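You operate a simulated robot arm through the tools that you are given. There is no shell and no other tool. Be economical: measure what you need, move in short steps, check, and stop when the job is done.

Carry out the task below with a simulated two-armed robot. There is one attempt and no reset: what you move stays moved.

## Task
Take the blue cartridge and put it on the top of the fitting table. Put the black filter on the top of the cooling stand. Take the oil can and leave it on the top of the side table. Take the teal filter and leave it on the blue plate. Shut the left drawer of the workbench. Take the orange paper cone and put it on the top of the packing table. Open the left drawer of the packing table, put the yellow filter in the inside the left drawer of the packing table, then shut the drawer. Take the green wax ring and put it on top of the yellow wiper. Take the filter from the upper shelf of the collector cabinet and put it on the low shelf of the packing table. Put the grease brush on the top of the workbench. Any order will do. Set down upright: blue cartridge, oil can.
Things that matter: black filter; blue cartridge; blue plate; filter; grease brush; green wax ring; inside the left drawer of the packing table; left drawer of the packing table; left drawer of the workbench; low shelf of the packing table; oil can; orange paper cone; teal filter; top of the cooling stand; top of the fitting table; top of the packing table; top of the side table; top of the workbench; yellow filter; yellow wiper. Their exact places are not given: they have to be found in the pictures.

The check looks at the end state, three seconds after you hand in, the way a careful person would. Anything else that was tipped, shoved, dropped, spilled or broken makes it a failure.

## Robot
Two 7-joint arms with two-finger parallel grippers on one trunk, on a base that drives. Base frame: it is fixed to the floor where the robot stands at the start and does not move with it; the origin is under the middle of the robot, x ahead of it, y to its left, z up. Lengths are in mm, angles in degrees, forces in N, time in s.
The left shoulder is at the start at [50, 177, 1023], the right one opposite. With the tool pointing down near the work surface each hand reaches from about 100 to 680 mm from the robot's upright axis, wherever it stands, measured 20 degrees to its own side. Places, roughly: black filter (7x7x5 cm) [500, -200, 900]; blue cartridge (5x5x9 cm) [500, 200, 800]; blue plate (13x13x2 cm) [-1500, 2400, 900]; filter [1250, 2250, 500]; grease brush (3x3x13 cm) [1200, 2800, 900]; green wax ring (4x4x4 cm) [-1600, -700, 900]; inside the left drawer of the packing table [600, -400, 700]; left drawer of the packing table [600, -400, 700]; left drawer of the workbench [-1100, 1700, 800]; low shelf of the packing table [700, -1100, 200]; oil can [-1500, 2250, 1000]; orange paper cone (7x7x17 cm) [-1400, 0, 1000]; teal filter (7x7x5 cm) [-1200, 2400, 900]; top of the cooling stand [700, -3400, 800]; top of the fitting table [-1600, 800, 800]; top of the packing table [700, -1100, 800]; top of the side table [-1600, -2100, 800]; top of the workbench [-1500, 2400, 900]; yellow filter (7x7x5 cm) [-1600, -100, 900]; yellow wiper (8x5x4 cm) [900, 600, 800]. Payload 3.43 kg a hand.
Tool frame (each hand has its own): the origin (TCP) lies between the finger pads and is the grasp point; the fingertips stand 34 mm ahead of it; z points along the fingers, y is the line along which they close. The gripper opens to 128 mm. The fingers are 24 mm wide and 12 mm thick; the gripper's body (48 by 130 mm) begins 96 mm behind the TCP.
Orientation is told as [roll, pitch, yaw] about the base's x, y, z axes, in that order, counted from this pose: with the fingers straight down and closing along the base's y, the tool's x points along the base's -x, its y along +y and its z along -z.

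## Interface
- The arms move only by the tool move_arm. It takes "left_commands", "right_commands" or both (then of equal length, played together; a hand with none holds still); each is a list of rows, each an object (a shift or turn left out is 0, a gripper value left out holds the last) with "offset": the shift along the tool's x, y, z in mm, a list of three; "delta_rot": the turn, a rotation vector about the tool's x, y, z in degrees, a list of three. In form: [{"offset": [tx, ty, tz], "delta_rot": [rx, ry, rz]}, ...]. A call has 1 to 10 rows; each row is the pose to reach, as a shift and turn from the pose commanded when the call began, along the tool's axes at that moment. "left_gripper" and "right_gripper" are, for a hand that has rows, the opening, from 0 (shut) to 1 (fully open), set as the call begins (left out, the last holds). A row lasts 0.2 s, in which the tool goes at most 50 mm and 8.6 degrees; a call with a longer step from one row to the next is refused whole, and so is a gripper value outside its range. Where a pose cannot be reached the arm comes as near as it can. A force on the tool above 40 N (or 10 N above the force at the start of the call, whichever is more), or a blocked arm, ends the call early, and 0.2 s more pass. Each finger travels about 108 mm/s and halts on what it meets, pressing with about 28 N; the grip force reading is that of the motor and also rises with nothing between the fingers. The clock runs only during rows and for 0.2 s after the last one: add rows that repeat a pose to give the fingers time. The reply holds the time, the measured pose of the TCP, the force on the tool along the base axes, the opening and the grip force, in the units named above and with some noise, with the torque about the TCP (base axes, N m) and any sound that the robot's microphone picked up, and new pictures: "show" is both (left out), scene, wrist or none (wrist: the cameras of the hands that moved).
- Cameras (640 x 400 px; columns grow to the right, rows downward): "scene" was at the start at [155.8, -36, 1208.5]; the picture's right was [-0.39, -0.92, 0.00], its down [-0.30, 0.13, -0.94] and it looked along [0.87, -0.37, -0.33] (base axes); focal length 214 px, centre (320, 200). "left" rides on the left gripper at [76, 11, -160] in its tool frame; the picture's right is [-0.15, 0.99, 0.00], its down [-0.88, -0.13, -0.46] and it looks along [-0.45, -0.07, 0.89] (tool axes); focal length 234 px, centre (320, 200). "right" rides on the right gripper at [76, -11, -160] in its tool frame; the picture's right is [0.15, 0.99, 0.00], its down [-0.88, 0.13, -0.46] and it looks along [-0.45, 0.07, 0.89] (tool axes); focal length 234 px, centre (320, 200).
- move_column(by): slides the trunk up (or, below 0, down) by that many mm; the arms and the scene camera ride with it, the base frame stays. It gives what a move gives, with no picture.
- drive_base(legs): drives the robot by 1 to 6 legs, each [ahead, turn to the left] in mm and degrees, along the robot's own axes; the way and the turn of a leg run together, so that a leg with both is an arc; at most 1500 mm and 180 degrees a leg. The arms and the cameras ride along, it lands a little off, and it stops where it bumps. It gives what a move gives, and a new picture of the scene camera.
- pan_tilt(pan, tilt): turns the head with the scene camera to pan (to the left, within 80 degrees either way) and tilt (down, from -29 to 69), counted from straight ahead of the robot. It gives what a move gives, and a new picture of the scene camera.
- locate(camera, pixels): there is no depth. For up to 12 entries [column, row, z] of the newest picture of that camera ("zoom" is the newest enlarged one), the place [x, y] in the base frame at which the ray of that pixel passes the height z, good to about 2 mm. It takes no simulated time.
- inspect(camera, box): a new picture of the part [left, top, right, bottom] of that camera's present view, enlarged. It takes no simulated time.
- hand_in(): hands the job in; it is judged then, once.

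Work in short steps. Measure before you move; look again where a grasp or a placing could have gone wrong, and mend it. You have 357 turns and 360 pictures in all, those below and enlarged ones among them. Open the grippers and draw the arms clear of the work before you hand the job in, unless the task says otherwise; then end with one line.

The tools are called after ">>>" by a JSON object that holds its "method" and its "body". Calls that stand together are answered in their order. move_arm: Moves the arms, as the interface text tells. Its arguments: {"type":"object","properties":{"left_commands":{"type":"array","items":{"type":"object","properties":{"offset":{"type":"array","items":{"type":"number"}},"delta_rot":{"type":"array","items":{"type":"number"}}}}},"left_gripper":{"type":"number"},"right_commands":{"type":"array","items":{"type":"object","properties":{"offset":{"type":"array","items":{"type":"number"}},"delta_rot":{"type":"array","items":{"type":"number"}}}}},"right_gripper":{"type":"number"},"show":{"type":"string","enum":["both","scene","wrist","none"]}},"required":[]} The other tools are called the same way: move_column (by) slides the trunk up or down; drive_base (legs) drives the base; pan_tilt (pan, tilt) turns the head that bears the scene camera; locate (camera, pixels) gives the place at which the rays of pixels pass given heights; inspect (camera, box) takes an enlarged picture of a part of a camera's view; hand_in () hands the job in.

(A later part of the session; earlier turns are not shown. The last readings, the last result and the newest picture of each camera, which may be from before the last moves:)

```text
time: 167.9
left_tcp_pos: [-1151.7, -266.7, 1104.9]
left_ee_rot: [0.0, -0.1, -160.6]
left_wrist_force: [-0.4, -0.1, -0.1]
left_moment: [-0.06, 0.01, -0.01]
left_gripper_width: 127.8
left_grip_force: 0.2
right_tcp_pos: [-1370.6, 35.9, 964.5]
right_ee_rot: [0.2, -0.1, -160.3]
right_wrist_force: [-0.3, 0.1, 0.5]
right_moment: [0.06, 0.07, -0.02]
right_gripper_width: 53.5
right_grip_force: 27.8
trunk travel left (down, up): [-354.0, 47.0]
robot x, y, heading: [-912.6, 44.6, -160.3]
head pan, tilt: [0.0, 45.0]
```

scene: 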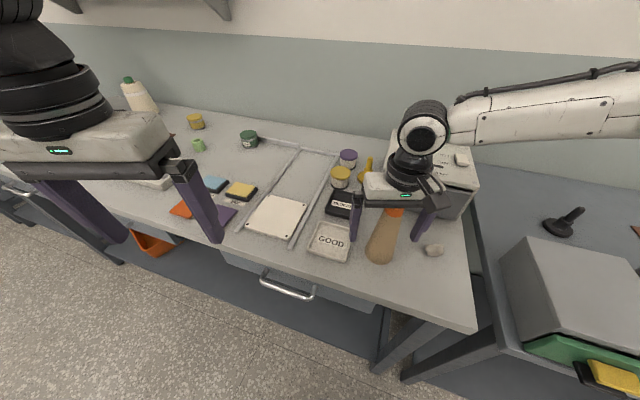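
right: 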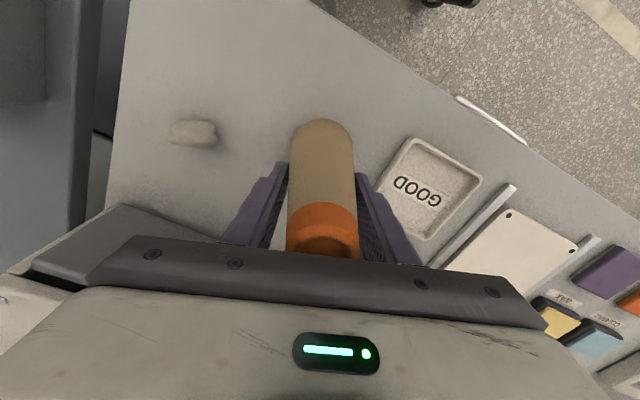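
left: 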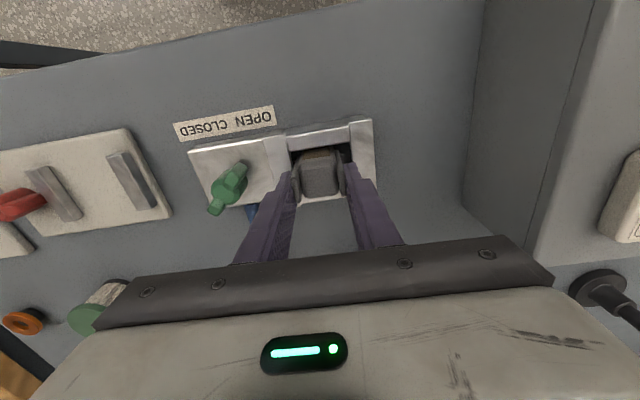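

Gripped. Lift 150 mm and pull it in to the right.

>>> {"method": "move_arm", "body": {"right_commands": [{"offset": [0, 0, -40]}, {"offset": [0, 0, -85]}, {"offset": [0, 0, -130]}, {"offset": [20, -20, -160]}, {"offset": [55, -50, -165]}, {"offset": [90, -80, -165]}, {"offset": [120, -110, -165]}], "show": "scene"}}

```text
time: 169.5
left_tcp_pos: [-1152.7, -265.7, 1105.9]
left_ee_rot: [0.1, -0.2, -160.7]
left_wrist_force: [0.0, -0.6, 0.2]
left_moment: [-0.02, -0.01, 0.0]
left_gripper_width: 127.9
left_grip_force: 0.1
right_tcp_pos: [-1295.6, 183.9, 1130.0]
right_ee_rot: [0.3, 0.0, -160.2]
right_wrist_force: [0.0, 0.3, -0.7]
right_moment: [0.01, 0.05, -0.04]
right_gripper_width: 53.6
right_grip_force: 28.0
trunk travel left (down, up): [-354.0, 47.0]
robot x, y, heading: [-916.5, 44.2, -160.6]
head pan, tilt: [0.0, 45.0]
```

scene: 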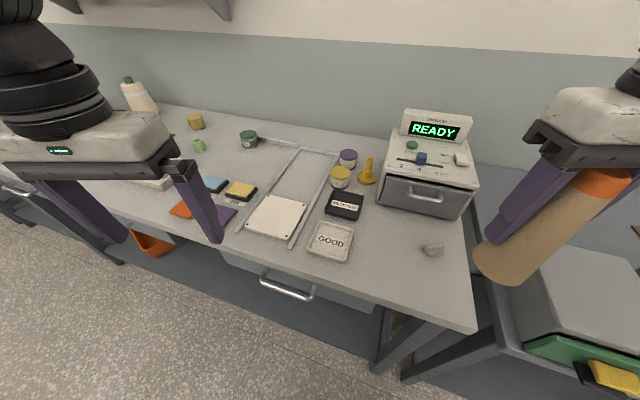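

Turn right 22° for the left hand.

>>> {"method": "drive_base", "body": {"legs": [[0, -22]]}}

>>> {"method": "locate", "body": {"camera": "scene", "pixels": [[260, 172, 900]]}}

```text
time: 171.1
left_tcp_pos: [-1253.3, -153.6, 1106.2]
left_ee_rot: [0.0, -0.2, 177.3]
left_wrist_force: [-0.7, 0.7, -0.1]
left_moment: [-0.03, -0.04, 0.0]
left_gripper_width: 127.8
left_grip_force: 0.0
right_tcp_pos: [-1216.3, 315.8, 1130.5]
right_ee_rot: [0.3, 0.0, 177.5]
right_wrist_force: [0.2, 0.3, -0.5]
right_moment: [-0.01, 0.0, 0.0]
right_gripper_width: 53.4
right_grip_force: 28.0
trunk travel left (down, up): [-354.0, 47.0]
robot x, y, heading: [-914.0, 45.1, 177.2]
head pan, tilt: [0.0, 45.0]
```

scene: 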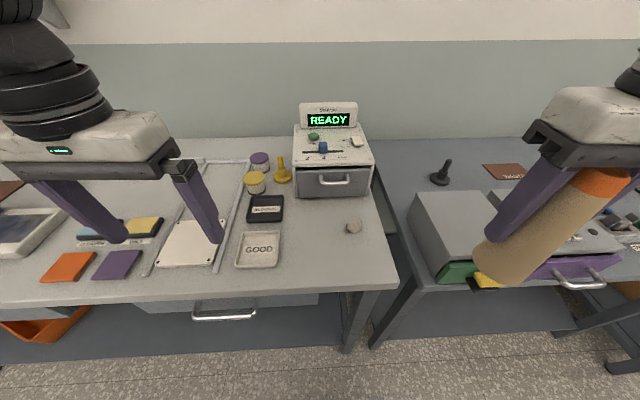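

```text
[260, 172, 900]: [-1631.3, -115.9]
```

Move the left hand forward with a 35° forward tilt toward the filter.

>>> {"method": "move_arm", "body": {"left_commands": [{"offset": [-40, 0, 0], "delta_rot": [0, -7, 0]}, {"offset": [-82, -2, 10], "delta_rot": [0, -14, 0]}, {"offset": [-124, -4, 25], "delta_rot": [0, -21, 0]}, {"offset": [-166, -6, 40], "delta_rot": [0, -28, 0]}, {"offset": [-208, -6, 60], "delta_rot": [0, -35, 0]}, {"offset": [-248, -6, 85], "delta_rot": [0, -35, 0]}], "left_gripper": 0.64, "show": "both"}}

```text
time: 172.5
left_tcp_pos: [-1503.7, -136.6, 1020.3]
left_ee_rot: [0.1, -35.2, 177.2]
left_wrist_force: [0.1, -0.1, -0.1]
left_moment: [-0.03, -0.04, 0.03]
left_gripper_width: 81.7
left_grip_force: 0.2
right_tcp_pos: [-1218.2, 317.0, 1129.7]
right_ee_rot: [0.3, 0.0, 177.6]
right_wrist_force: [-0.7, -0.1, -0.3]
right_moment: [-0.02, -0.02, -0.02]
right_gripper_width: 53.8
right_grip_force: 27.9
trunk travel left (down, up): [-354.0, 47.0]
robot x, y, heading: [-915.5, 45.9, 177.4]
head pan, tilt: [0.0, 45.0]
```

scene: 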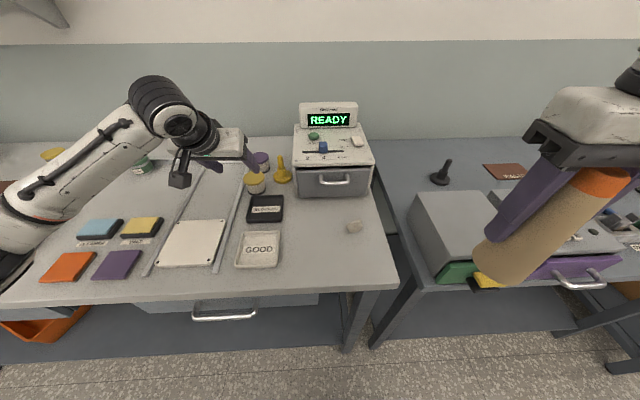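
left: 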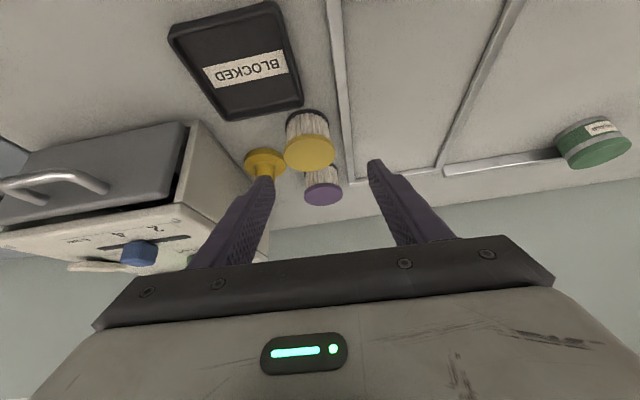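

>>> {"method": "locate", "body": {"camera": "left", "pixels": [[309, 153, 900], [265, 160, 860], [265, 160, 880], [285, 170, 860], [322, 188, 900], [306, 115, 850], [302, 105, 865]]}}

>>> {"method": "inspect", "body": {"camera": "left", "box": [230, 90, 390, 220]}}

```text
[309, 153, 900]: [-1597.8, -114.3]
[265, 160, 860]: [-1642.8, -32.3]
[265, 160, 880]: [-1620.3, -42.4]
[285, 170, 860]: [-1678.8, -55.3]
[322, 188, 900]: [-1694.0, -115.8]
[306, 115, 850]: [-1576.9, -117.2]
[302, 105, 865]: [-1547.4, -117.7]
```

```text
3.08 times, centred on (310, 155) of left
```

zoom: 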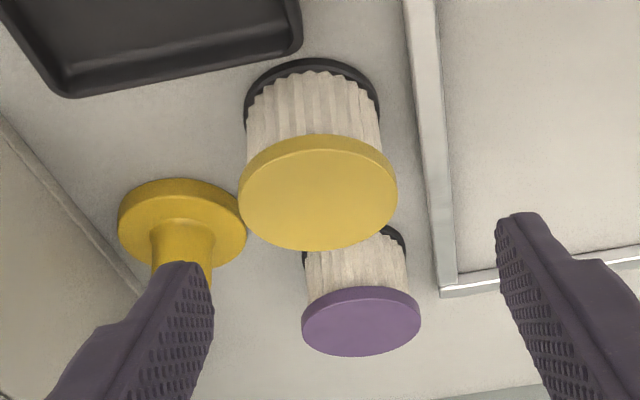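

Shift laterally and approach along the finger direction, stop short to check.

>>> {"method": "move_arm", "body": {"left_commands": [{"offset": [0, -18.4, 30]}, {"offset": [-1, -18.4, 70]}, {"offset": [-1.6, -18.4, 105]}], "show": "wrist"}}

>>> {"method": "locate", "body": {"camera": "left", "pixels": [[320, 180, 900]]}}

```text
time: 173.3
left_tcp_pos: [-1560.5, -111.9, 934.0]
left_ee_rot: [-0.1, -35.1, 177.2]
left_wrist_force: [-0.3, 0.4, 0.1]
left_moment: [-0.01, 0.04, 0.03]
left_gripper_width: 81.6
left_grip_force: 0.0
right_tcp_pos: [-1217.3, 316.1, 1131.6]
right_ee_rot: [0.3, 0.0, 177.4]
right_wrist_force: [-0.3, 0.5, -0.2]
right_moment: [0.03, 0.01, -0.01]
right_gripper_width: 53.2
right_grip_force: 27.8
trunk travel left (down, up): [-354.0, 47.0]
robot x, y, heading: [-911.9, 47.8, 177.1]
head pan, tilt: [0.0, 45.0]
```

left: 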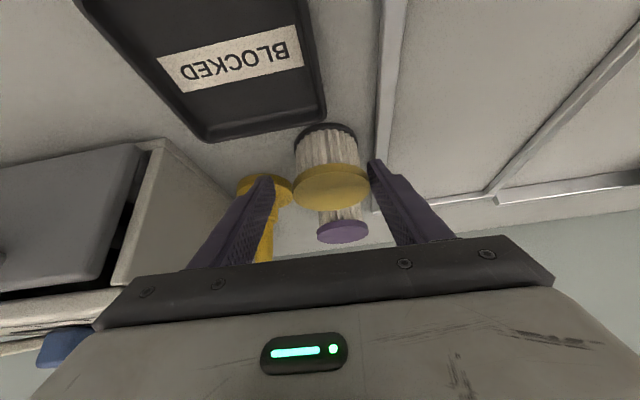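

```text
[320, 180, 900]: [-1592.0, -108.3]
```

>>> {"method": "move_arm", "body": {"left_commands": [{"offset": [0, 6, 0]}, {"offset": [0, 6, 25]}, {"offset": [0, 6, 40]}, {"offset": [0, 6, 46]}], "show": "wrist"}}

```text
time: 174.0
left_tcp_pos: [-1578.5, -117.1, 921.9]
left_ee_rot: [-0.2, -35.9, 177.3]
left_wrist_force: [15.8, 0.1, 16.9]
left_moment: [-0.77, -0.32, 0.78]
left_gripper_width: 80.7
left_grip_force: 0.0
right_tcp_pos: [-1215.6, 316.2, 1129.6]
right_ee_rot: [0.2, -0.1, 177.6]
right_wrist_force: [-1.2, -0.2, -0.7]
right_moment: [0.0, -0.01, 0.02]
right_gripper_width: 53.5
right_grip_force: 27.8
trunk travel left (down, up): [-354.0, 47.0]
robot x, y, heading: [-915.6, 48.1, 177.1]
head pan, tilt: [0.0, 45.0]
stopped in row 3 (left hand): the force on the tool passed its limit (the readings are from after the stop); the commanded pose is now the measured one
```

left: 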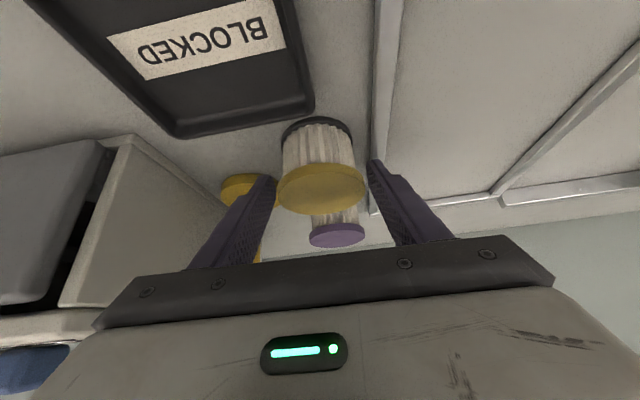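

The left fingertip touched the cap edge. Back 20 mm, open a bit more, retry shifted 3 mm left.

>>> {"method": "move_arm", "body": {"left_commands": [{"offset": [0, 0, -20]}, {"offset": [0, 3, -20]}], "left_gripper": 0.74, "show": "wrist"}}

>>> {"method": "inspect", "body": {"camera": "left", "box": [230, 90, 410, 230]}}

```text
time: 174.6
left_tcp_pos: [-1567.2, -122.1, 932.3]
left_ee_rot: [0.0, -35.5, 177.4]
left_wrist_force: [-0.6, 0.6, -0.6]
left_moment: [0.01, -0.03, -0.01]
left_gripper_width: 94.8
left_grip_force: 0.1
right_tcp_pos: [-1217.6, 316.7, 1129.1]
right_ee_rot: [0.2, 0.0, 177.5]
right_wrist_force: [0.6, 1.0, -0.3]
right_moment: [0.0, 0.01, -0.04]
right_gripper_width: 53.6
right_grip_force: 27.9
trunk travel left (down, up): [-354.0, 47.0]
robot x, y, heading: [-912.6, 44.6, 177.4]
head pan, tilt: [0.0, 45.0]
```

left: 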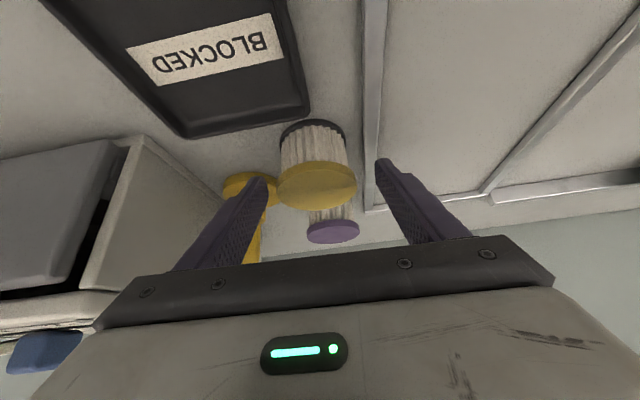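

```text
2.86 times, centred on (320, 160) of left
```

zoom: 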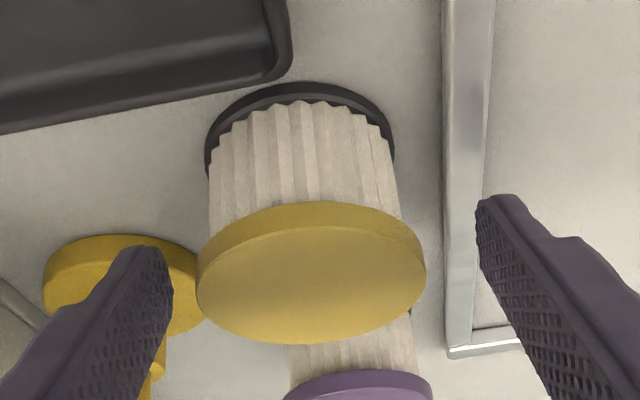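

>>> {"method": "locate", "body": {"camera": "zoom", "pixels": [[445, 200, 865], [490, 200, 865], [312, 272, 900], [198, 272, 900], [427, 272, 900], [172, 260, 890], [477, 215, 890], [200, 290, 858]]}}

```text
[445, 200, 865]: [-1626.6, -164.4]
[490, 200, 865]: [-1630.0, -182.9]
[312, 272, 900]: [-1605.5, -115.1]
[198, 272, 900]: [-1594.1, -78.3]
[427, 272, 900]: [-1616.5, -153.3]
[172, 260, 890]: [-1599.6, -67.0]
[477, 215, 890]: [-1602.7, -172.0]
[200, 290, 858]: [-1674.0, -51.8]
```

Retry with the wider opening, centred 3 mm to the right, and slightly forward.

>>> {"method": "move_arm", "body": {"left_commands": [{"offset": [-5, -3, 10]}, {"offset": [-8, -3, 20]}, {"offset": [-10, -3, 30]}, {"offset": [-10, -3, 38]}], "show": "wrist"}}

```text
time: 175.6
left_tcp_pos: [-1593.7, -116.0, 923.0]
left_ee_rot: [-0.2, -36.7, 177.3]
left_wrist_force: [8.9, 1.2, 13.4]
left_moment: [-0.66, -0.14, 0.46]
left_gripper_width: 93.5
left_grip_force: 0.0
right_tcp_pos: [-1214.7, 316.8, 1130.4]
right_ee_rot: [0.2, -0.2, 177.5]
right_wrist_force: [0.2, 0.7, -0.5]
right_moment: [0.02, -0.05, -0.02]
right_gripper_width: 53.4
right_grip_force: 27.8
trunk travel left (down, up): [-354.0, 47.0]
robot x, y, heading: [-910.4, 52.2, 177.4]
head pan, tilt: [0.0, 45.0]
stopped in row 4 (left hand): the force on the tool passed its limit (the readings are from after the stop); the commanded pose is now the measured one
```

left: 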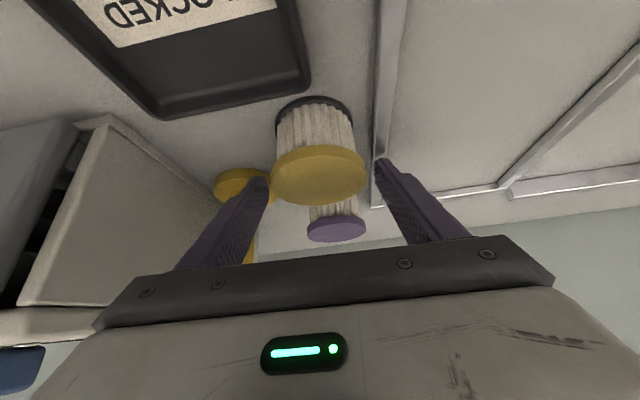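

Evidence says this table is higher (~880), so the fingertips are already at the rail/table level. Check the filter centre at z=930.

>>> {"method": "locate", "body": {"camera": "left", "pixels": [[318, 175, 930], [271, 175, 930], [367, 175, 930], [314, 103, 880]]}}

```text
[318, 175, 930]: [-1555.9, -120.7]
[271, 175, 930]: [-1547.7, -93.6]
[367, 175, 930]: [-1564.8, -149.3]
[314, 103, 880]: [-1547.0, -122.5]
```

Filter centre is at (-1556,-120); back the hand 36 mm and then check.

>>> {"method": "move_arm", "body": {"left_commands": [{"offset": [13, 2, -13]}, {"offset": [27, 2, -23]}], "show": "wrist"}}

>>> {"method": "locate", "body": {"camera": "left", "pixels": [[318, 188, 928], [318, 188, 935]]}}

```text
time: 176.2
left_tcp_pos: [-1560.6, -118.8, 922.9]
left_ee_rot: [-0.2, -36.3, 177.3]
left_wrist_force: [-8.2, 0.4, 12.6]
left_moment: [-0.52, 0.49, -0.54]
left_gripper_width: 94.6
left_grip_force: 0.2
right_tcp_pos: [-1216.8, 317.2, 1130.8]
right_ee_rot: [0.2, 0.0, 177.7]
right_wrist_force: [0.3, -0.2, -1.1]
right_moment: [-0.01, -0.01, 0.0]
right_gripper_width: 53.4
right_grip_force: 27.8
trunk travel left (down, up): [-354.0, 47.0]
robot x, y, heading: [-916.4, 44.6, 177.4]
head pan, tilt: [0.0, 45.0]
```

left: 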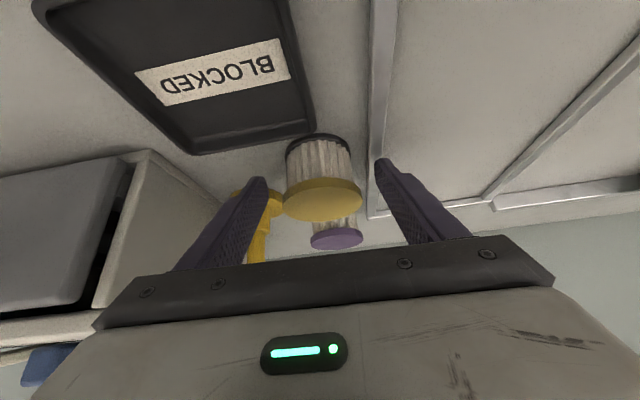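

```text
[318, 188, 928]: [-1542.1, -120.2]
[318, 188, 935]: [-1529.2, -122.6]
```

Aligned; raise 4 mm and close.

>>> {"method": "move_arm", "body": {"left_commands": [{"offset": [-3, 0, -4]}], "show": "none"}}

>>> {"method": "move_arm", "body": {"left_commands": [{}, {}, {}, {}, {}], "left_gripper": 0.3, "show": "wrist"}}

```text
time: 176.6
left_tcp_pos: [-1557.9, -120.7, 923.2]
left_ee_rot: [-0.1, -35.6, 177.4]
left_wrist_force: [-1.0, 0.6, 2.9]
left_moment: [-0.07, 0.14, -0.11]
left_gripper_width: 94.4
left_grip_force: 0.0
right_tcp_pos: [-1215.9, 317.6, 1131.2]
right_ee_rot: [0.2, -0.1, 177.7]
right_wrist_force: [-0.8, 0.2, -0.5]
right_moment: [0.01, -0.01, -0.01]
right_gripper_width: 53.4
right_grip_force: 27.8
trunk travel left (down, up): [-354.0, 47.0]
robot x, y, heading: [-911.9, 47.1, 177.6]
head pan, tilt: [0.0, 45.0]
```

```text
time: 177.8
left_tcp_pos: [-1559.0, -120.7, 925.4]
left_ee_rot: [-0.2, -35.9, 177.3]
left_wrist_force: [0.2, 0.7, -0.5]
left_moment: [-0.04, -0.02, -0.01]
left_gripper_width: 60.9
left_grip_force: 28.0
right_tcp_pos: [-1215.8, 315.7, 1130.1]
right_ee_rot: [0.3, 0.0, 177.5]
right_wrist_force: [0.1, 0.5, -1.0]
right_moment: [0.03, 0.02, 0.02]
right_gripper_width: 53.2
right_grip_force: 27.4
trunk travel left (down, up): [-354.0, 47.0]
robot x, y, heading: [-908.7, 46.0, 177.2]
head pan, tilt: [0.0, 45.0]
```

left: 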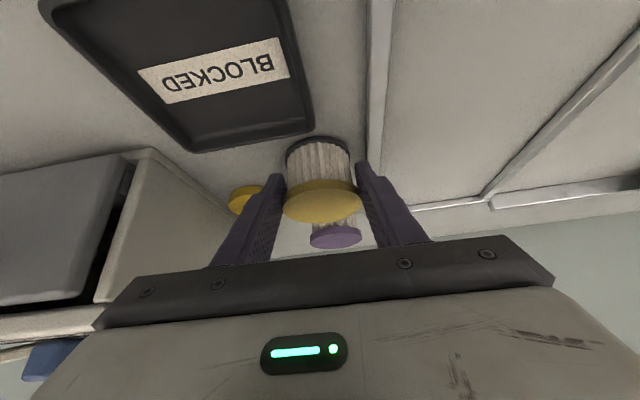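

Gripped (61 mm). Lift straight up then retract.

>>> {"method": "move_arm", "body": {"left_commands": [{"offset": [-23, 0, -32]}, {"offset": [-50, 0, -65]}, {"offset": [-76, 0, -100]}, {"offset": [-70, 0, -140]}, {"offset": [-40, 0, -165]}, {"offset": [-5, 0, -190]}, {"offset": [30, 0, -215]}, {"offset": [62, 0, -238]}], "show": "both"}}

```text
time: 179.6
left_tcp_pos: [-1369.0, -132.6, 1080.6]
left_ee_rot: [-0.1, -35.9, 177.5]
left_wrist_force: [-0.3, 0.5, -1.0]
left_moment: [-0.05, -0.01, 0.0]
left_gripper_width: 60.8
left_grip_force: 28.2
right_tcp_pos: [-1215.7, 316.0, 1129.0]
right_ee_rot: [0.1, -0.1, 177.6]
right_wrist_force: [1.2, -0.2, -0.4]
right_moment: [0.01, 0.0, 0.03]
right_gripper_width: 53.2
right_grip_force: 28.4
trunk travel left (down, up): [-354.0, 47.0]
robot x, y, heading: [-915.2, 42.5, 177.5]
head pan, tilt: [0.0, 45.0]
```

scene: 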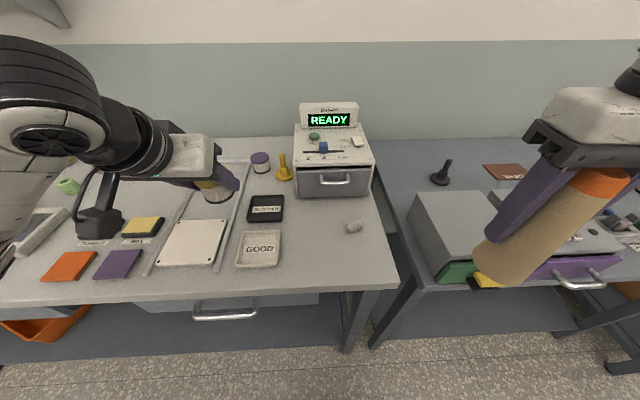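
left: 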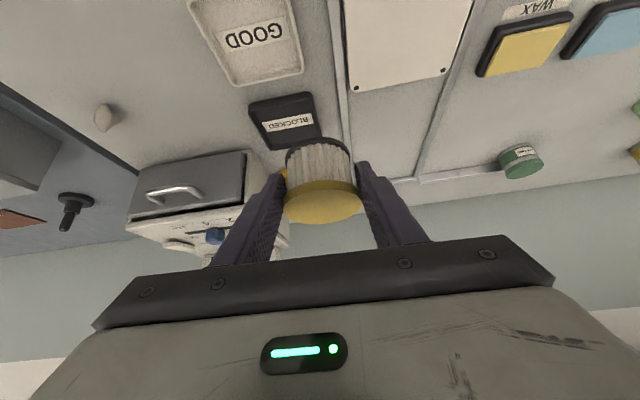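

Both in hand. Back out and drive to the packing table around y=-550.

>>> {"method": "drive_base", "body": {"legs": [[-450, 0], [0, 127.6], [700, 0], [0, 55]]}}

>>> {"method": "pan_tilt", "body": {"pan": 0, "tilt": 35}}

```text
time: 193.6
left_tcp_pos: [413.4, -356.9, 1080.1]
left_ee_rot: [0.0, -36.1, 0.1]
left_wrist_force: [-0.5, 0.0, -1.2]
left_moment: [0.01, 0.0, 0.01]
left_gripper_width: 60.7
left_grip_force: 28.1
right_tcp_pos: [281.6, -811.8, 1129.6]
right_ee_rot: [0.2, 0.0, 0.3]
right_wrist_force: [-0.4, 0.5, 0.1]
right_moment: [0.01, 0.0, -0.01]
right_gripper_width: 53.1
right_grip_force: 27.5
trunk travel left (down, up): [-354.0, 47.0]
robot x, y, heading: [-35.7, -560.0, -0.1]
head pan, tilt: [0.0, 45.0]
```

scene: 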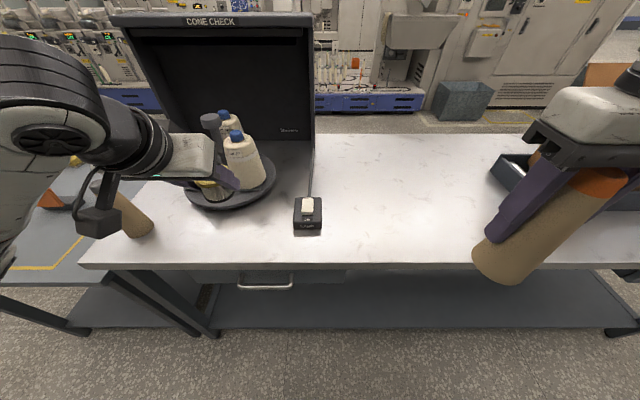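

```text
time: 194.3
left_tcp_pos: [412.9, -356.8, 1080.9]
left_ee_rot: [-0.1, -36.1, 0.0]
left_wrist_force: [-0.5, 0.3, -0.7]
left_moment: [0.04, -0.01, -0.04]
left_gripper_width: 60.4
left_grip_force: 27.8
right_tcp_pos: [281.1, -812.5, 1129.1]
right_ee_rot: [0.2, 0.0, 0.3]
right_wrist_force: [-0.6, 0.3, -0.6]
right_moment: [-0.02, 0.02, 0.0]
right_gripper_width: 53.4
right_grip_force: 27.5
trunk travel left (down, up): [-354.0, 47.0]
robot x, y, heading: [-38.3, -552.3, -0.0]
head pan, tilt: [0.0, 35.0]
```

scene: 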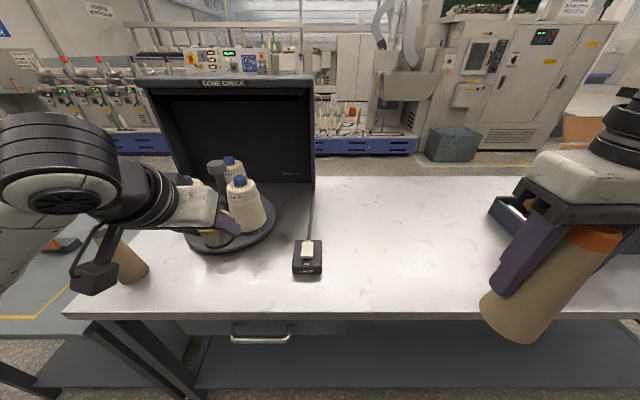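

Place the cone at about (515,-775): move forward at height, then down.

>>> {"method": "move_arm", "body": {"right_commands": [{"offset": [-45, 8, 0]}, {"offset": [-90, 16, 0]}, {"offset": [-135, 24, 0]}, {"offset": [-180, 32, 10]}, {"offset": [-225, 38, 30]}, {"offset": [-234, 38, 70]}, {"offset": [-234, 38, 110]}, {"offset": [-234, 38, 140]}, {"offset": [-234, 38, 152]}], "show": "both"}}

```text
time: 196.3
left_tcp_pos: [413.4, -357.2, 1080.3]
left_ee_rot: [-0.1, -36.0, 0.0]
left_wrist_force: [0.1, -0.3, -1.0]
left_moment: [0.02, 0.01, 0.0]
left_gripper_width: 60.8
left_grip_force: 27.9
right_tcp_pos: [505.1, -781.7, 978.9]
right_ee_rot: [0.3, -0.2, 0.4]
right_wrist_force: [1.2, 0.5, -0.6]
right_moment: [0.04, -0.01, 0.01]
right_gripper_width: 53.1
right_grip_force: 27.7
right hand out of reach, approached as far as the arm can: row 6, 7, 8, 9
trunk travel left (down, up): [-354.0, 47.0]
robot x, y, heading: [-34.4, -559.8, 0.1]
head pan, tilt: [0.0, 35.0]
```

scene: 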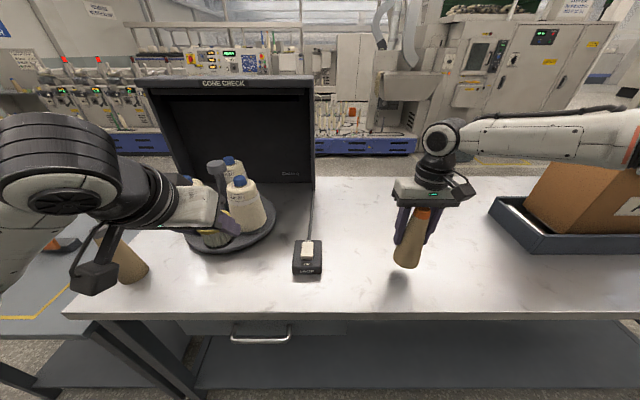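
right: 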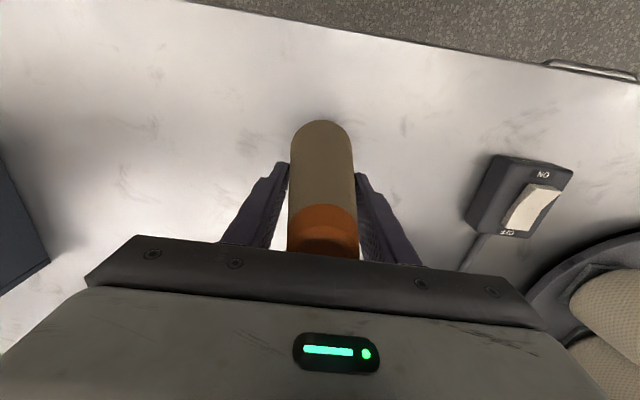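

Lower further (expected ~50 mm given the taller waxing table), pulling back 20 mm for reach.

>>> {"method": "move_arm", "body": {"right_commands": [{"offset": [8, 0, 15]}, {"offset": [15, 0, 28]}, {"offset": [20, 0, 36]}], "show": "wrist"}}

```text
time: 197.1
left_tcp_pos: [412.4, -358.0, 1080.9]
left_ee_rot: [0.0, -36.0, 0.1]
left_wrist_force: [0.2, 0.3, -1.6]
left_moment: [-0.03, 0.03, 0.0]
left_gripper_width: 60.6
left_grip_force: 28.1
right_tcp_pos: [485.1, -779.7, 944.0]
right_ee_rot: [0.2, 0.0, 0.3]
right_wrist_force: [0.0, 1.1, -0.8]
right_moment: [0.03, -0.01, -0.04]
right_gripper_width: 53.0
right_grip_force: 28.3
trunk travel left (down, up): [-354.0, 47.0]
robot x, y, heading: [-33.9, -556.5, 0.4]
head pan, tilt: [0.0, 35.0]
```

right: 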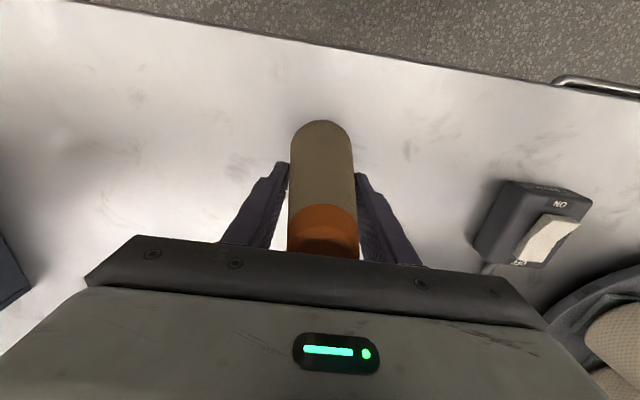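

>>> {"method": "move_arm", "body": {"right_commands": [{"offset": [0, 0, 4]}, {"offset": [0, 0, 8]}, {"offset": [0, 0, 12]}, {"offset": [0, 0, 15]}, {"offset": [0, 0, 18]}, {"offset": [0, 0, 21]}], "show": "wrist"}}

```text
time: 198.5
left_tcp_pos: [411.1, -356.2, 1082.2]
left_ee_rot: [-0.2, -36.2, 0.1]
left_wrist_force: [0.2, 0.1, -0.3]
left_moment: [0.03, 0.03, -0.01]
left_gripper_width: 60.5
left_grip_force: 27.7
right_tcp_pos: [483.8, -780.1, 929.9]
right_ee_rot: [0.3, -0.8, 0.2]
right_wrist_force: [3.6, -4.5, 31.0]
right_moment: [-0.24, 0.06, 0.13]
right_gripper_width: 54.3
right_grip_force: 28.4
trunk travel left (down, up): [-354.0, 47.0]
robot x, y, heading: [-36.3, -556.7, 0.2]
head pan, tilt: [0.0, 35.0]
```

right: 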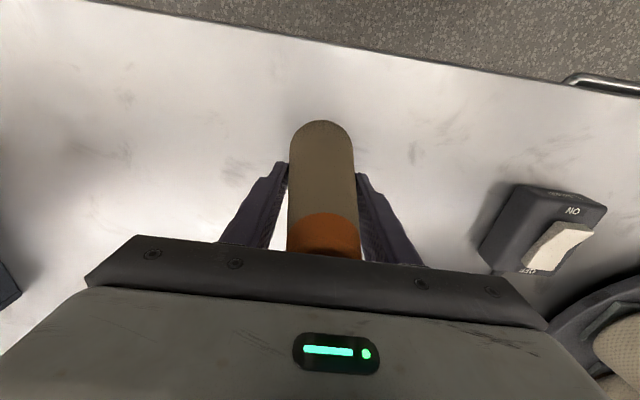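

Seated (31 N). Ease off, open and rise.

>>> {"method": "move_arm", "body": {"right_commands": [{"offset": [0, 0, -5]}], "show": "none"}}

>>> {"method": "move_arm", "body": {"right_commands": [{}, {}, {}, {}], "right_gripper": 1, "show": "none"}}

>>> {"method": "move_arm", "body": {"right_commands": [{"offset": [0, 0, -40]}, {"offset": [0, 0, -85]}, {"offset": [0, 0, -130]}, {"offset": [10, 0, -175]}, {"offset": [50, 0, -190]}, {"offset": [95, 0, -190]}, {"offset": [140, 0, -190]}, {"offset": [185, 0, -190]}], "show": "scene"}}

```text
time: 198.9
left_tcp_pos: [413.2, -357.1, 1079.6]
left_ee_rot: [-0.1, -36.1, 0.0]
left_wrist_force: [-0.1, -0.1, -0.4]
left_moment: [0.0, 0.02, 0.0]
left_gripper_width: 60.8
left_grip_force: 27.9
right_tcp_pos: [485.7, -779.9, 929.6]
right_ee_rot: [0.2, -0.3, 0.3]
right_wrist_force: [5.9, -3.0, 15.1]
right_moment: [-0.17, -0.77, -0.09]
right_gripper_width: 54.1
right_grip_force: 28.0
trunk travel left (down, up): [-354.0, 47.0]
robot x, y, heading: [-36.3, -559.7, 0.4]
head pan, tilt: [0.0, 35.0]
```

```text
time: 199.9
left_tcp_pos: [412.2, -357.9, 1081.0]
left_ee_rot: [-0.1, -36.1, 0.1]
left_wrist_force: [0.4, 0.6, -1.4]
left_moment: [0.01, 0.04, 0.0]
left_gripper_width: 60.7
left_grip_force: 28.1
right_tcp_pos: [483.8, -779.5, 929.4]
right_ee_rot: [0.2, -0.1, 0.3]
right_wrist_force: [-0.7, -0.2, -0.4]
right_moment: [-0.01, 0.0, 0.0]
right_gripper_width: 128.2
right_grip_force: 0.0
trunk travel left (down, up): [-354.0, 47.0]
robot x, y, heading: [-31.0, -557.2, 0.3]
head pan, tilt: [0.0, 35.0]
```

```text
time: 201.7
left_tcp_pos: [411.2, -357.4, 1081.5]
left_ee_rot: [-0.1, -36.2, 0.1]
left_wrist_force: [1.0, 0.2, 0.2]
left_moment: [-0.02, -0.02, 0.0]
left_gripper_width: 60.7
left_grip_force: 28.1
right_tcp_pos: [300.3, -781.6, 1119.3]
right_ee_rot: [0.1, -0.1, 0.3]
right_wrist_force: [-0.1, -0.4, -0.3]
right_moment: [0.03, 0.01, 0.02]
right_gripper_width: 127.8
right_grip_force: 0.0
trunk travel left (down, up): [-354.0, 47.0]
robot x, y, heading: [-35.3, -555.7, 0.2]
head pan, tilt: [0.0, 35.0]
```

scene: 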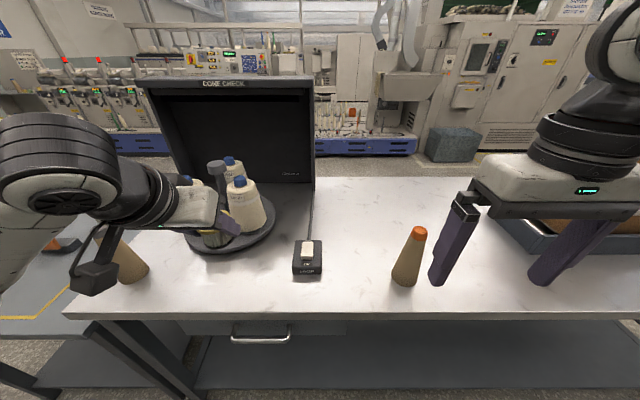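

Cone placed. Now back off and shift to y≈-250 for the drawer handle; then lower the trunk.

>>> {"method": "drive_base", "body": {"legs": [[-200, 0], [0, 90], [306, 0], [0, -90]]}}

>>> {"method": "move_column", "body": {"by": -160}}

>>> {"method": "pan_tilt", "body": {"pan": -15, "tilt": 40}}

```text
time: 212.7
left_tcp_pos: [216.1, -54.4, 1080.6]
left_ee_rot: [-0.2, -36.1, -1.1]
left_wrist_force: [0.2, 0.8, -0.9]
left_moment: [0.02, 0.04, 0.03]
left_gripper_width: 60.5
left_grip_force: 28.0
right_tcp_pos: [95.5, -477.4, 1117.9]
right_ee_rot: [0.1, 0.0, -0.8]
right_wrist_force: [0.3, -0.4, 0.3]
right_moment: [0.0, -0.03, -0.04]
right_gripper_width: 127.7
right_grip_force: 0.0
trunk travel left (down, up): [-354.0, 47.0]
robot x, y, heading: [-234.9, -248.1, -0.8]
head pan, tilt: [0.0, 35.0]
```

scene: 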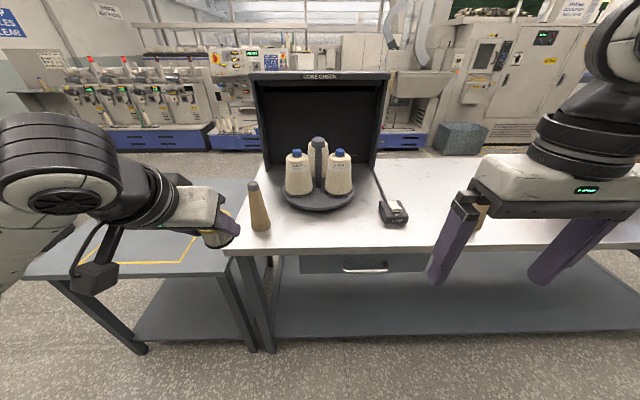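

```text
time: 214.5
left_tcp_pos: [217.0, -54.6, 920.1]
left_ee_rot: [0.0, -36.0, -1.2]
left_wrist_force: [0.8, -0.3, -1.2]
left_moment: [0.01, -0.02, 0.03]
left_gripper_width: 60.4
left_grip_force: 28.2
right_tcp_pos: [96.8, -477.4, 957.9]
right_ee_rot: [0.2, 0.1, -0.8]
right_wrist_force: [-0.3, -0.6, 0.3]
right_moment: [-0.01, 0.03, -0.02]
right_gripper_width: 127.7
right_grip_force: 0.2
trunk travel left (down, up): [-194.0, 207.0]
robot x, y, heading: [-232.8, -245.1, -1.1]
head pan, tilt: [0.0, 35.0]
```

```text
time: 215.3
left_tcp_pos: [216.0, -54.9, 920.2]
left_ee_rot: [-0.1, -36.0, -1.1]
left_wrist_force: [0.2, -0.3, -1.5]
left_moment: [-0.01, 0.02, -0.04]
left_gripper_width: 60.6
left_grip_force: 28.6
right_tcp_pos: [97.0, -477.7, 958.9]
right_ee_rot: [0.2, 0.0, -0.9]
right_wrist_force: [0.2, -0.3, 0.1]
right_moment: [0.0, 0.02, -0.03]
right_gripper_width: 128.0
right_grip_force: 0.1
trunk travel left (down, up): [-194.0, 207.0]
robot x, y, heading: [-238.7, -241.8, -1.0]
head pan, tilt: [-15.0, 40.0]
```

scene: 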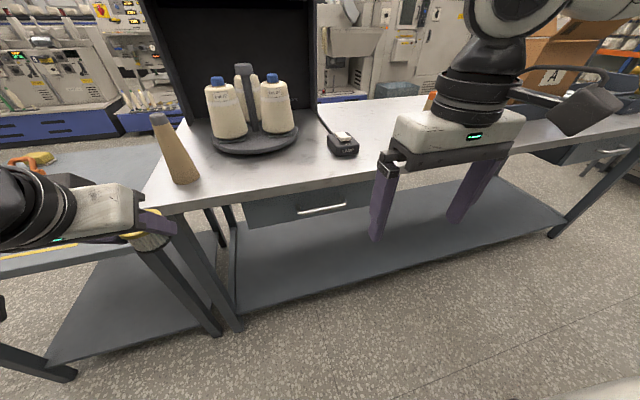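

>>> {"method": "locate", "body": {"camera": "scene", "pixels": [[322, 210, 740], [322, 210, 760], [322, 210, 780], [298, 214, 760], [346, 206, 760], [300, 193, 845]]}}

>>> {"method": "inspect", "body": {"camera": "scene", "box": [230, 160, 390, 260]}}

```text
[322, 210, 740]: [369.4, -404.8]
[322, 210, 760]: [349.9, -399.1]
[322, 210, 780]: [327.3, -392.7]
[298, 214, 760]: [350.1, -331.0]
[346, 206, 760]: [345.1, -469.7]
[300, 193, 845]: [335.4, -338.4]
```

```text
4.00 times, centred on (310, 210) of scene
```

zoom: 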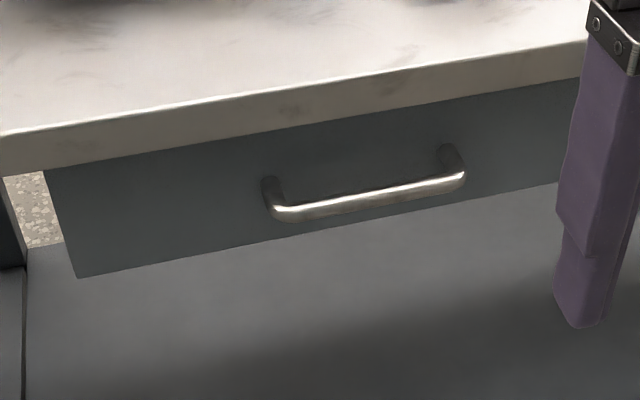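

Rotate the right hand to point forward with vertical closing, moving toward the handle (~(352,-402,755)).

>>> {"method": "move_arm", "body": {"right_commands": [{"offset": [-10, 5, 6], "delta_rot": [-4.9, -4.9, 4.9]}, {"offset": [-20, 10, 12], "delta_rot": [-9.8, -9.8, 9.8]}, {"offset": [-30, 15, 18], "delta_rot": [-14.7, -14.7, 14.7]}, {"offset": [-40, 20, 24], "delta_rot": [-19.6, -19.6, 19.6]}, {"offset": [-50, 25, 30], "delta_rot": [-24.5, -24.5, 24.5]}, {"offset": [-60, 30, 36], "delta_rot": [-29.4, -29.4, 29.4]}, {"offset": [-70, 35, 42], "delta_rot": [-34.3, -34.3, 34.3]}, {"offset": [-80, 40, 48], "delta_rot": [-39.2, -39.2, 39.2]}, {"offset": [-90, 45, 54], "delta_rot": [-44.1, -44.1, 44.1]}, {"offset": [-100, 50, 60], "delta_rot": [-49, -49, 49]}], "show": "none"}}

>>> {"method": "move_arm", "body": {"right_commands": [{"delta_rot": [-4.9, -4.9, 4.9]}, {"delta_rot": [-9.8, -9.8, 9.8]}, {"delta_rot": [-14.7, -14.7, 14.7]}, {"delta_rot": [-20.3, -20.3, 20.3]}, {"delta_rot": [-20.3, -20.3, 20.3]}], "right_gripper": 0.6, "show": "both"}}

```text
time: 217.5
left_tcp_pos: [217.0, -55.4, 920.0]
left_ee_rot: [-0.1, -36.0, -1.2]
left_wrist_force: [0.4, 0.6, -1.7]
left_moment: [0.01, -0.02, 0.01]
left_gripper_width: 60.9
left_grip_force: 28.5
right_tcp_pos: [244.8, -432.3, 894.9]
right_ee_rot: [66.1, -15.6, -66.9]
right_wrist_force: [0.9, -0.3, 0.8]
right_moment: [0.03, 0.0, 0.03]
right_gripper_width: 128.2
right_grip_force: 0.0
right hand out of reach, approached as far as the arm can: row 7, 8, 9, 10
trunk travel left (down, up): [-194.0, 207.0]
robot x, y, heading: [-239.8, -244.3, -1.0]
head pan, tilt: [-15.0, 40.0]
```

```text
refused: row 4 steps farther than a row can; nothing moved
```

>>> {"method": "move_arm", "body": {"right_commands": [{"delta_rot": [-4.9, -4.9, 4.9]}, {"delta_rot": [-9.8, -9.8, 9.8]}, {"delta_rot": [-14.7, -14.7, 14.7]}, {"delta_rot": [-19.6, -19.6, 19.6]}, {"delta_rot": [-19.6, -19.6, 19.6]}], "right_gripper": 0.6, "show": "both"}}

```text
time: 218.7
left_tcp_pos: [216.9, -55.5, 920.3]
left_ee_rot: [-0.2, -36.0, -1.1]
left_wrist_force: [0.0, 0.1, 0.2]
left_moment: [-0.01, 0.02, -0.02]
left_gripper_width: 60.9
left_grip_force: 27.8
right_tcp_pos: [259.5, -557.6, 1028.5]
right_ee_rot: [86.6, -2.3, -88.7]
right_wrist_force: [0.4, 0.2, -0.3]
right_moment: [0.03, 0.0, -0.01]
right_gripper_width: 76.8
right_grip_force: 0.1
right hand out of reach, approached as far as the arm can: row 1, 2, 3, 4, 5
trunk travel left (down, up): [-194.0, 207.0]
robot x, y, heading: [-237.5, -247.9, -1.2]
head pan, tilt: [-15.0, 40.0]
```

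scene: 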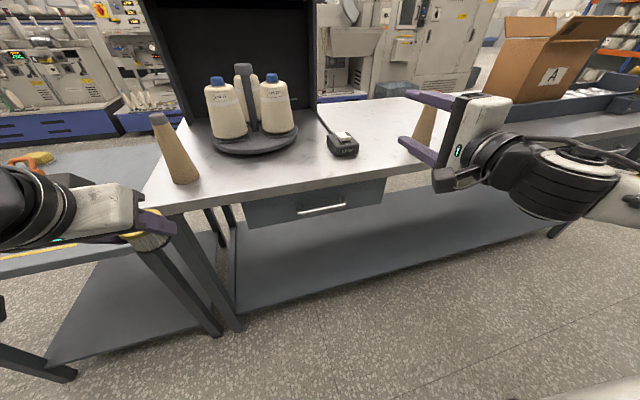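
right: 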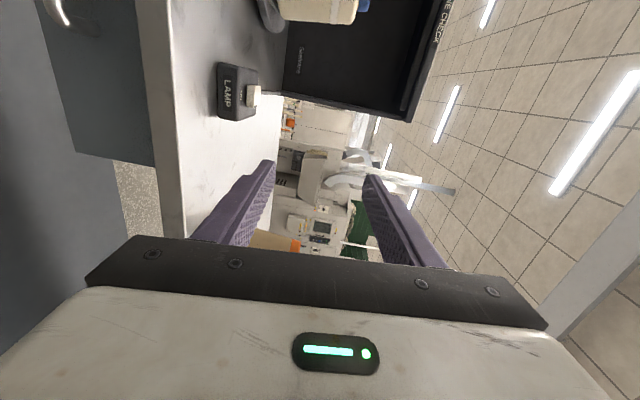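

Orientation is good (pointing forward, closing vertically). Move down/left toward the handle.

>>> {"method": "move_arm", "body": {"right_commands": [{"offset": [10, -40, 0]}, {"offset": [30, -80, 0]}, {"offset": [50, -120, 0]}, {"offset": [70, -160, 0]}, {"offset": [90, -200, 0]}, {"offset": [115, -235, 0]}, {"offset": [135, -265, 0]}, {"offset": [155, -272, 0]}], "show": "both"}}

```text
time: 220.5
left_tcp_pos: [215.4, -54.9, 921.2]
left_ee_rot: [-0.1, -36.0, -1.1]
left_wrist_force: [-0.4, 0.2, -0.3]
left_moment: [-0.02, 0.01, 0.01]
left_gripper_width: 60.8
left_grip_force: 27.8
right_tcp_pos: [242.3, -435.3, 749.1]
right_ee_rot: [87.7, -8.2, -87.8]
right_wrist_force: [-0.4, 0.0, -0.1]
right_moment: [0.0, -0.02, -0.02]
right_gripper_width: 76.9
right_grip_force: 0.2
right hand out of reach, approached as far as the arm can: row 1, 2, 3
trunk travel left (down, up): [-194.0, 207.0]
robot x, y, heading: [-233.6, -241.0, -1.3]
head pan, tilt: [-15.0, 40.0]
```

scene: 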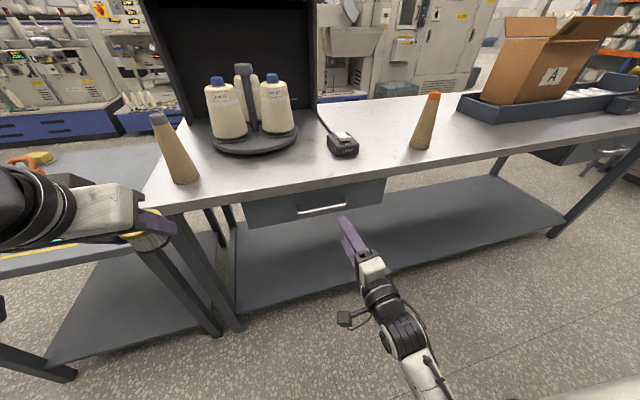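
right: 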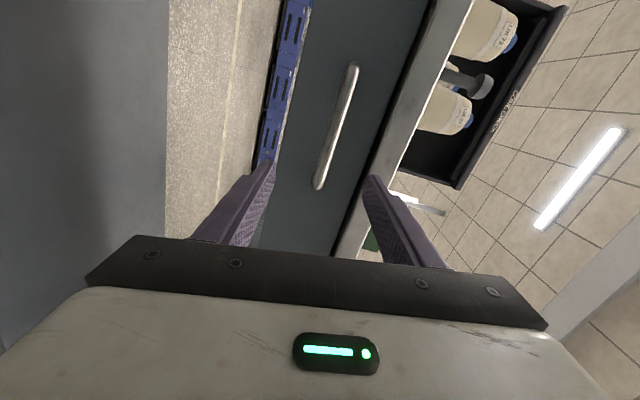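

>>> {"method": "locate", "body": {"camera": "right", "pixels": [[337, 125, 750], [337, 125, 755], [337, 125, 760], [337, 125, 765], [355, 68, 755], [355, 68, 760], [318, 188, 755], [318, 188, 760]]}}

```text
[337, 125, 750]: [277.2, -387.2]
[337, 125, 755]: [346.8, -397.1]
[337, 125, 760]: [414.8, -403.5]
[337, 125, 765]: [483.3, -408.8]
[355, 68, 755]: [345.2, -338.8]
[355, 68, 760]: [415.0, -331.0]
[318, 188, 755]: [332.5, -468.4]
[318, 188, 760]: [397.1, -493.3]
```

Handle at z≈756, x≈352, y -335…-468. Advance so the fingertips straddle the bar.

>>> {"method": "move_arm", "body": {"right_commands": [{"offset": [25, 14, 10]}, {"offset": [25, 14, 45]}, {"offset": [25, 14, 70]}], "show": "wrist"}}

```text
time: 220.9
left_tcp_pos: [216.8, -55.0, 920.7]
left_ee_rot: [-0.1, -36.0, -1.1]
left_wrist_force: [0.4, 0.1, 0.0]
left_moment: [-0.02, 0.03, -0.04]
left_gripper_width: 60.5
left_grip_force: 27.9
right_tcp_pos: [242.8, -431.7, 738.8]
right_ee_rot: [85.6, -13.4, -86.2]
right_wrist_force: [0.7, 0.2, 0.7]
right_moment: [0.02, 0.0, 0.02]
right_gripper_width: 76.6
right_grip_force: 0.0
trunk travel left (down, up): [-194.0, 207.0]
robot x, y, heading: [-234.3, -243.0, -1.1]
head pan, tilt: [-15.0, 40.0]
stopped in row 2 (right hand): the arm was blocked; the commanded pose is now the measured one
```

right: 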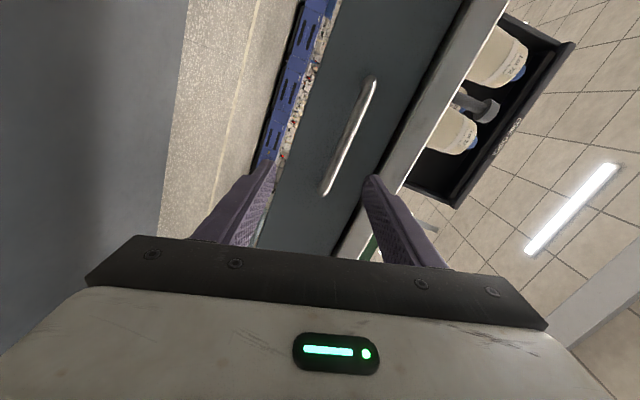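

The arm is at its limit; correct height and roll slightly, then use the base to approach.

>>> {"method": "move_arm", "body": {"right_commands": [{"offset": [0, 9, 0], "delta_rot": [0, 0, 4]}, {"offset": [-4, 18, 0], "delta_rot": [0, 0, 8]}, {"offset": [-4, 18, 0], "delta_rot": [0, 0, 8]}], "show": "wrist"}}

```text
time: 221.7
left_tcp_pos: [216.8, -54.4, 920.2]
left_ee_rot: [-0.1, -36.0, -1.1]
left_wrist_force: [-0.5, 0.6, -1.3]
left_moment: [-0.01, 0.04, 0.0]
left_gripper_width: 60.7
left_grip_force: 27.7
right_tcp_pos: [240.7, -432.1, 751.8]
right_ee_rot: [84.9, -7.1, -85.8]
right_wrist_force: [-0.2, 0.2, 0.6]
right_moment: [-0.01, 0.01, -0.03]
right_gripper_width: 76.7
right_grip_force: 0.1
trunk travel left (down, up): [-194.0, 207.0]
robot x, y, heading: [-233.3, -245.3, -1.0]
head pan, tilt: [-15.0, 40.0]
```

right: 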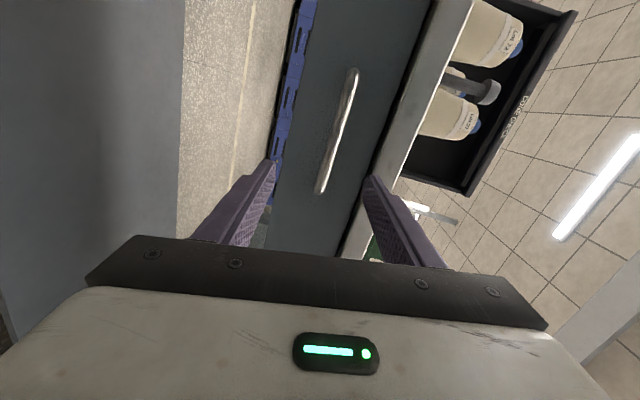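

Drive the base forward 86 mm to bring the bar between the fingers.

>>> {"method": "drive_base", "body": {"legs": [[86, 0]]}}

>>> {"method": "move_arm", "body": {"right_commands": [{}], "show": "wrist"}}

```text
time: 222.8
left_tcp_pos: [300.4, -56.4, 920.5]
left_ee_rot: [-0.1, -36.0, -1.1]
left_wrist_force: [0.4, 0.3, -0.7]
left_moment: [0.04, 0.03, -0.01]
left_gripper_width: 60.8
left_grip_force: 28.0
right_tcp_pos: [325.6, -434.0, 751.3]
right_ee_rot: [85.1, -7.2, -86.1]
right_wrist_force: [0.6, -0.1, -0.1]
right_moment: [0.0, -0.01, 0.03]
right_gripper_width: 76.8
right_grip_force: 0.0
trunk travel left (down, up): [-194.0, 207.0]
robot x, y, heading: [-153.8, -250.5, -1.1]
head pan, tilt: [-15.0, 40.0]
```

scene: 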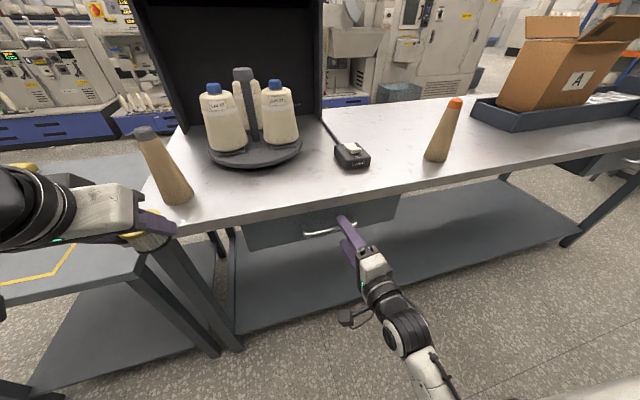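

```text
time: 223.2
left_tcp_pos: [301.4, -56.7, 920.8]
left_ee_rot: [0.0, -35.9, -1.1]
left_wrist_force: [0.3, -0.9, -0.5]
left_moment: [0.01, 0.02, 0.02]
left_gripper_width: 60.2
left_grip_force: 28.4
right_tcp_pos: [326.1, -435.4, 752.6]
right_ee_rot: [85.0, -7.2, -86.1]
right_wrist_force: [-0.4, -0.2, 0.4]
right_moment: [-0.01, -0.03, 0.02]
right_gripper_width: 76.7
right_grip_force: 0.0
trunk travel left (down, up): [-194.0, 207.0]
robot x, y, heading: [-155.6, -248.1, -1.3]
head pan, tilt: [-15.0, 40.0]
```

right: 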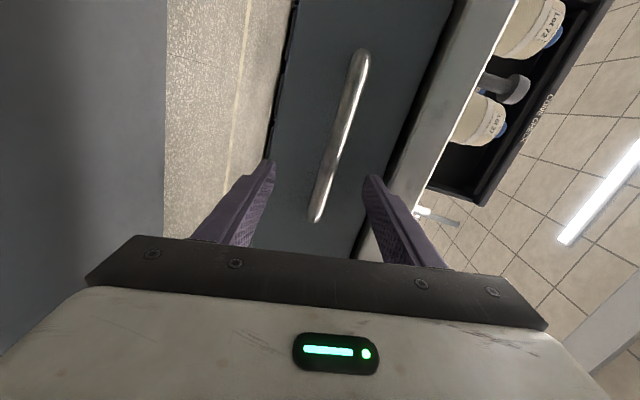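

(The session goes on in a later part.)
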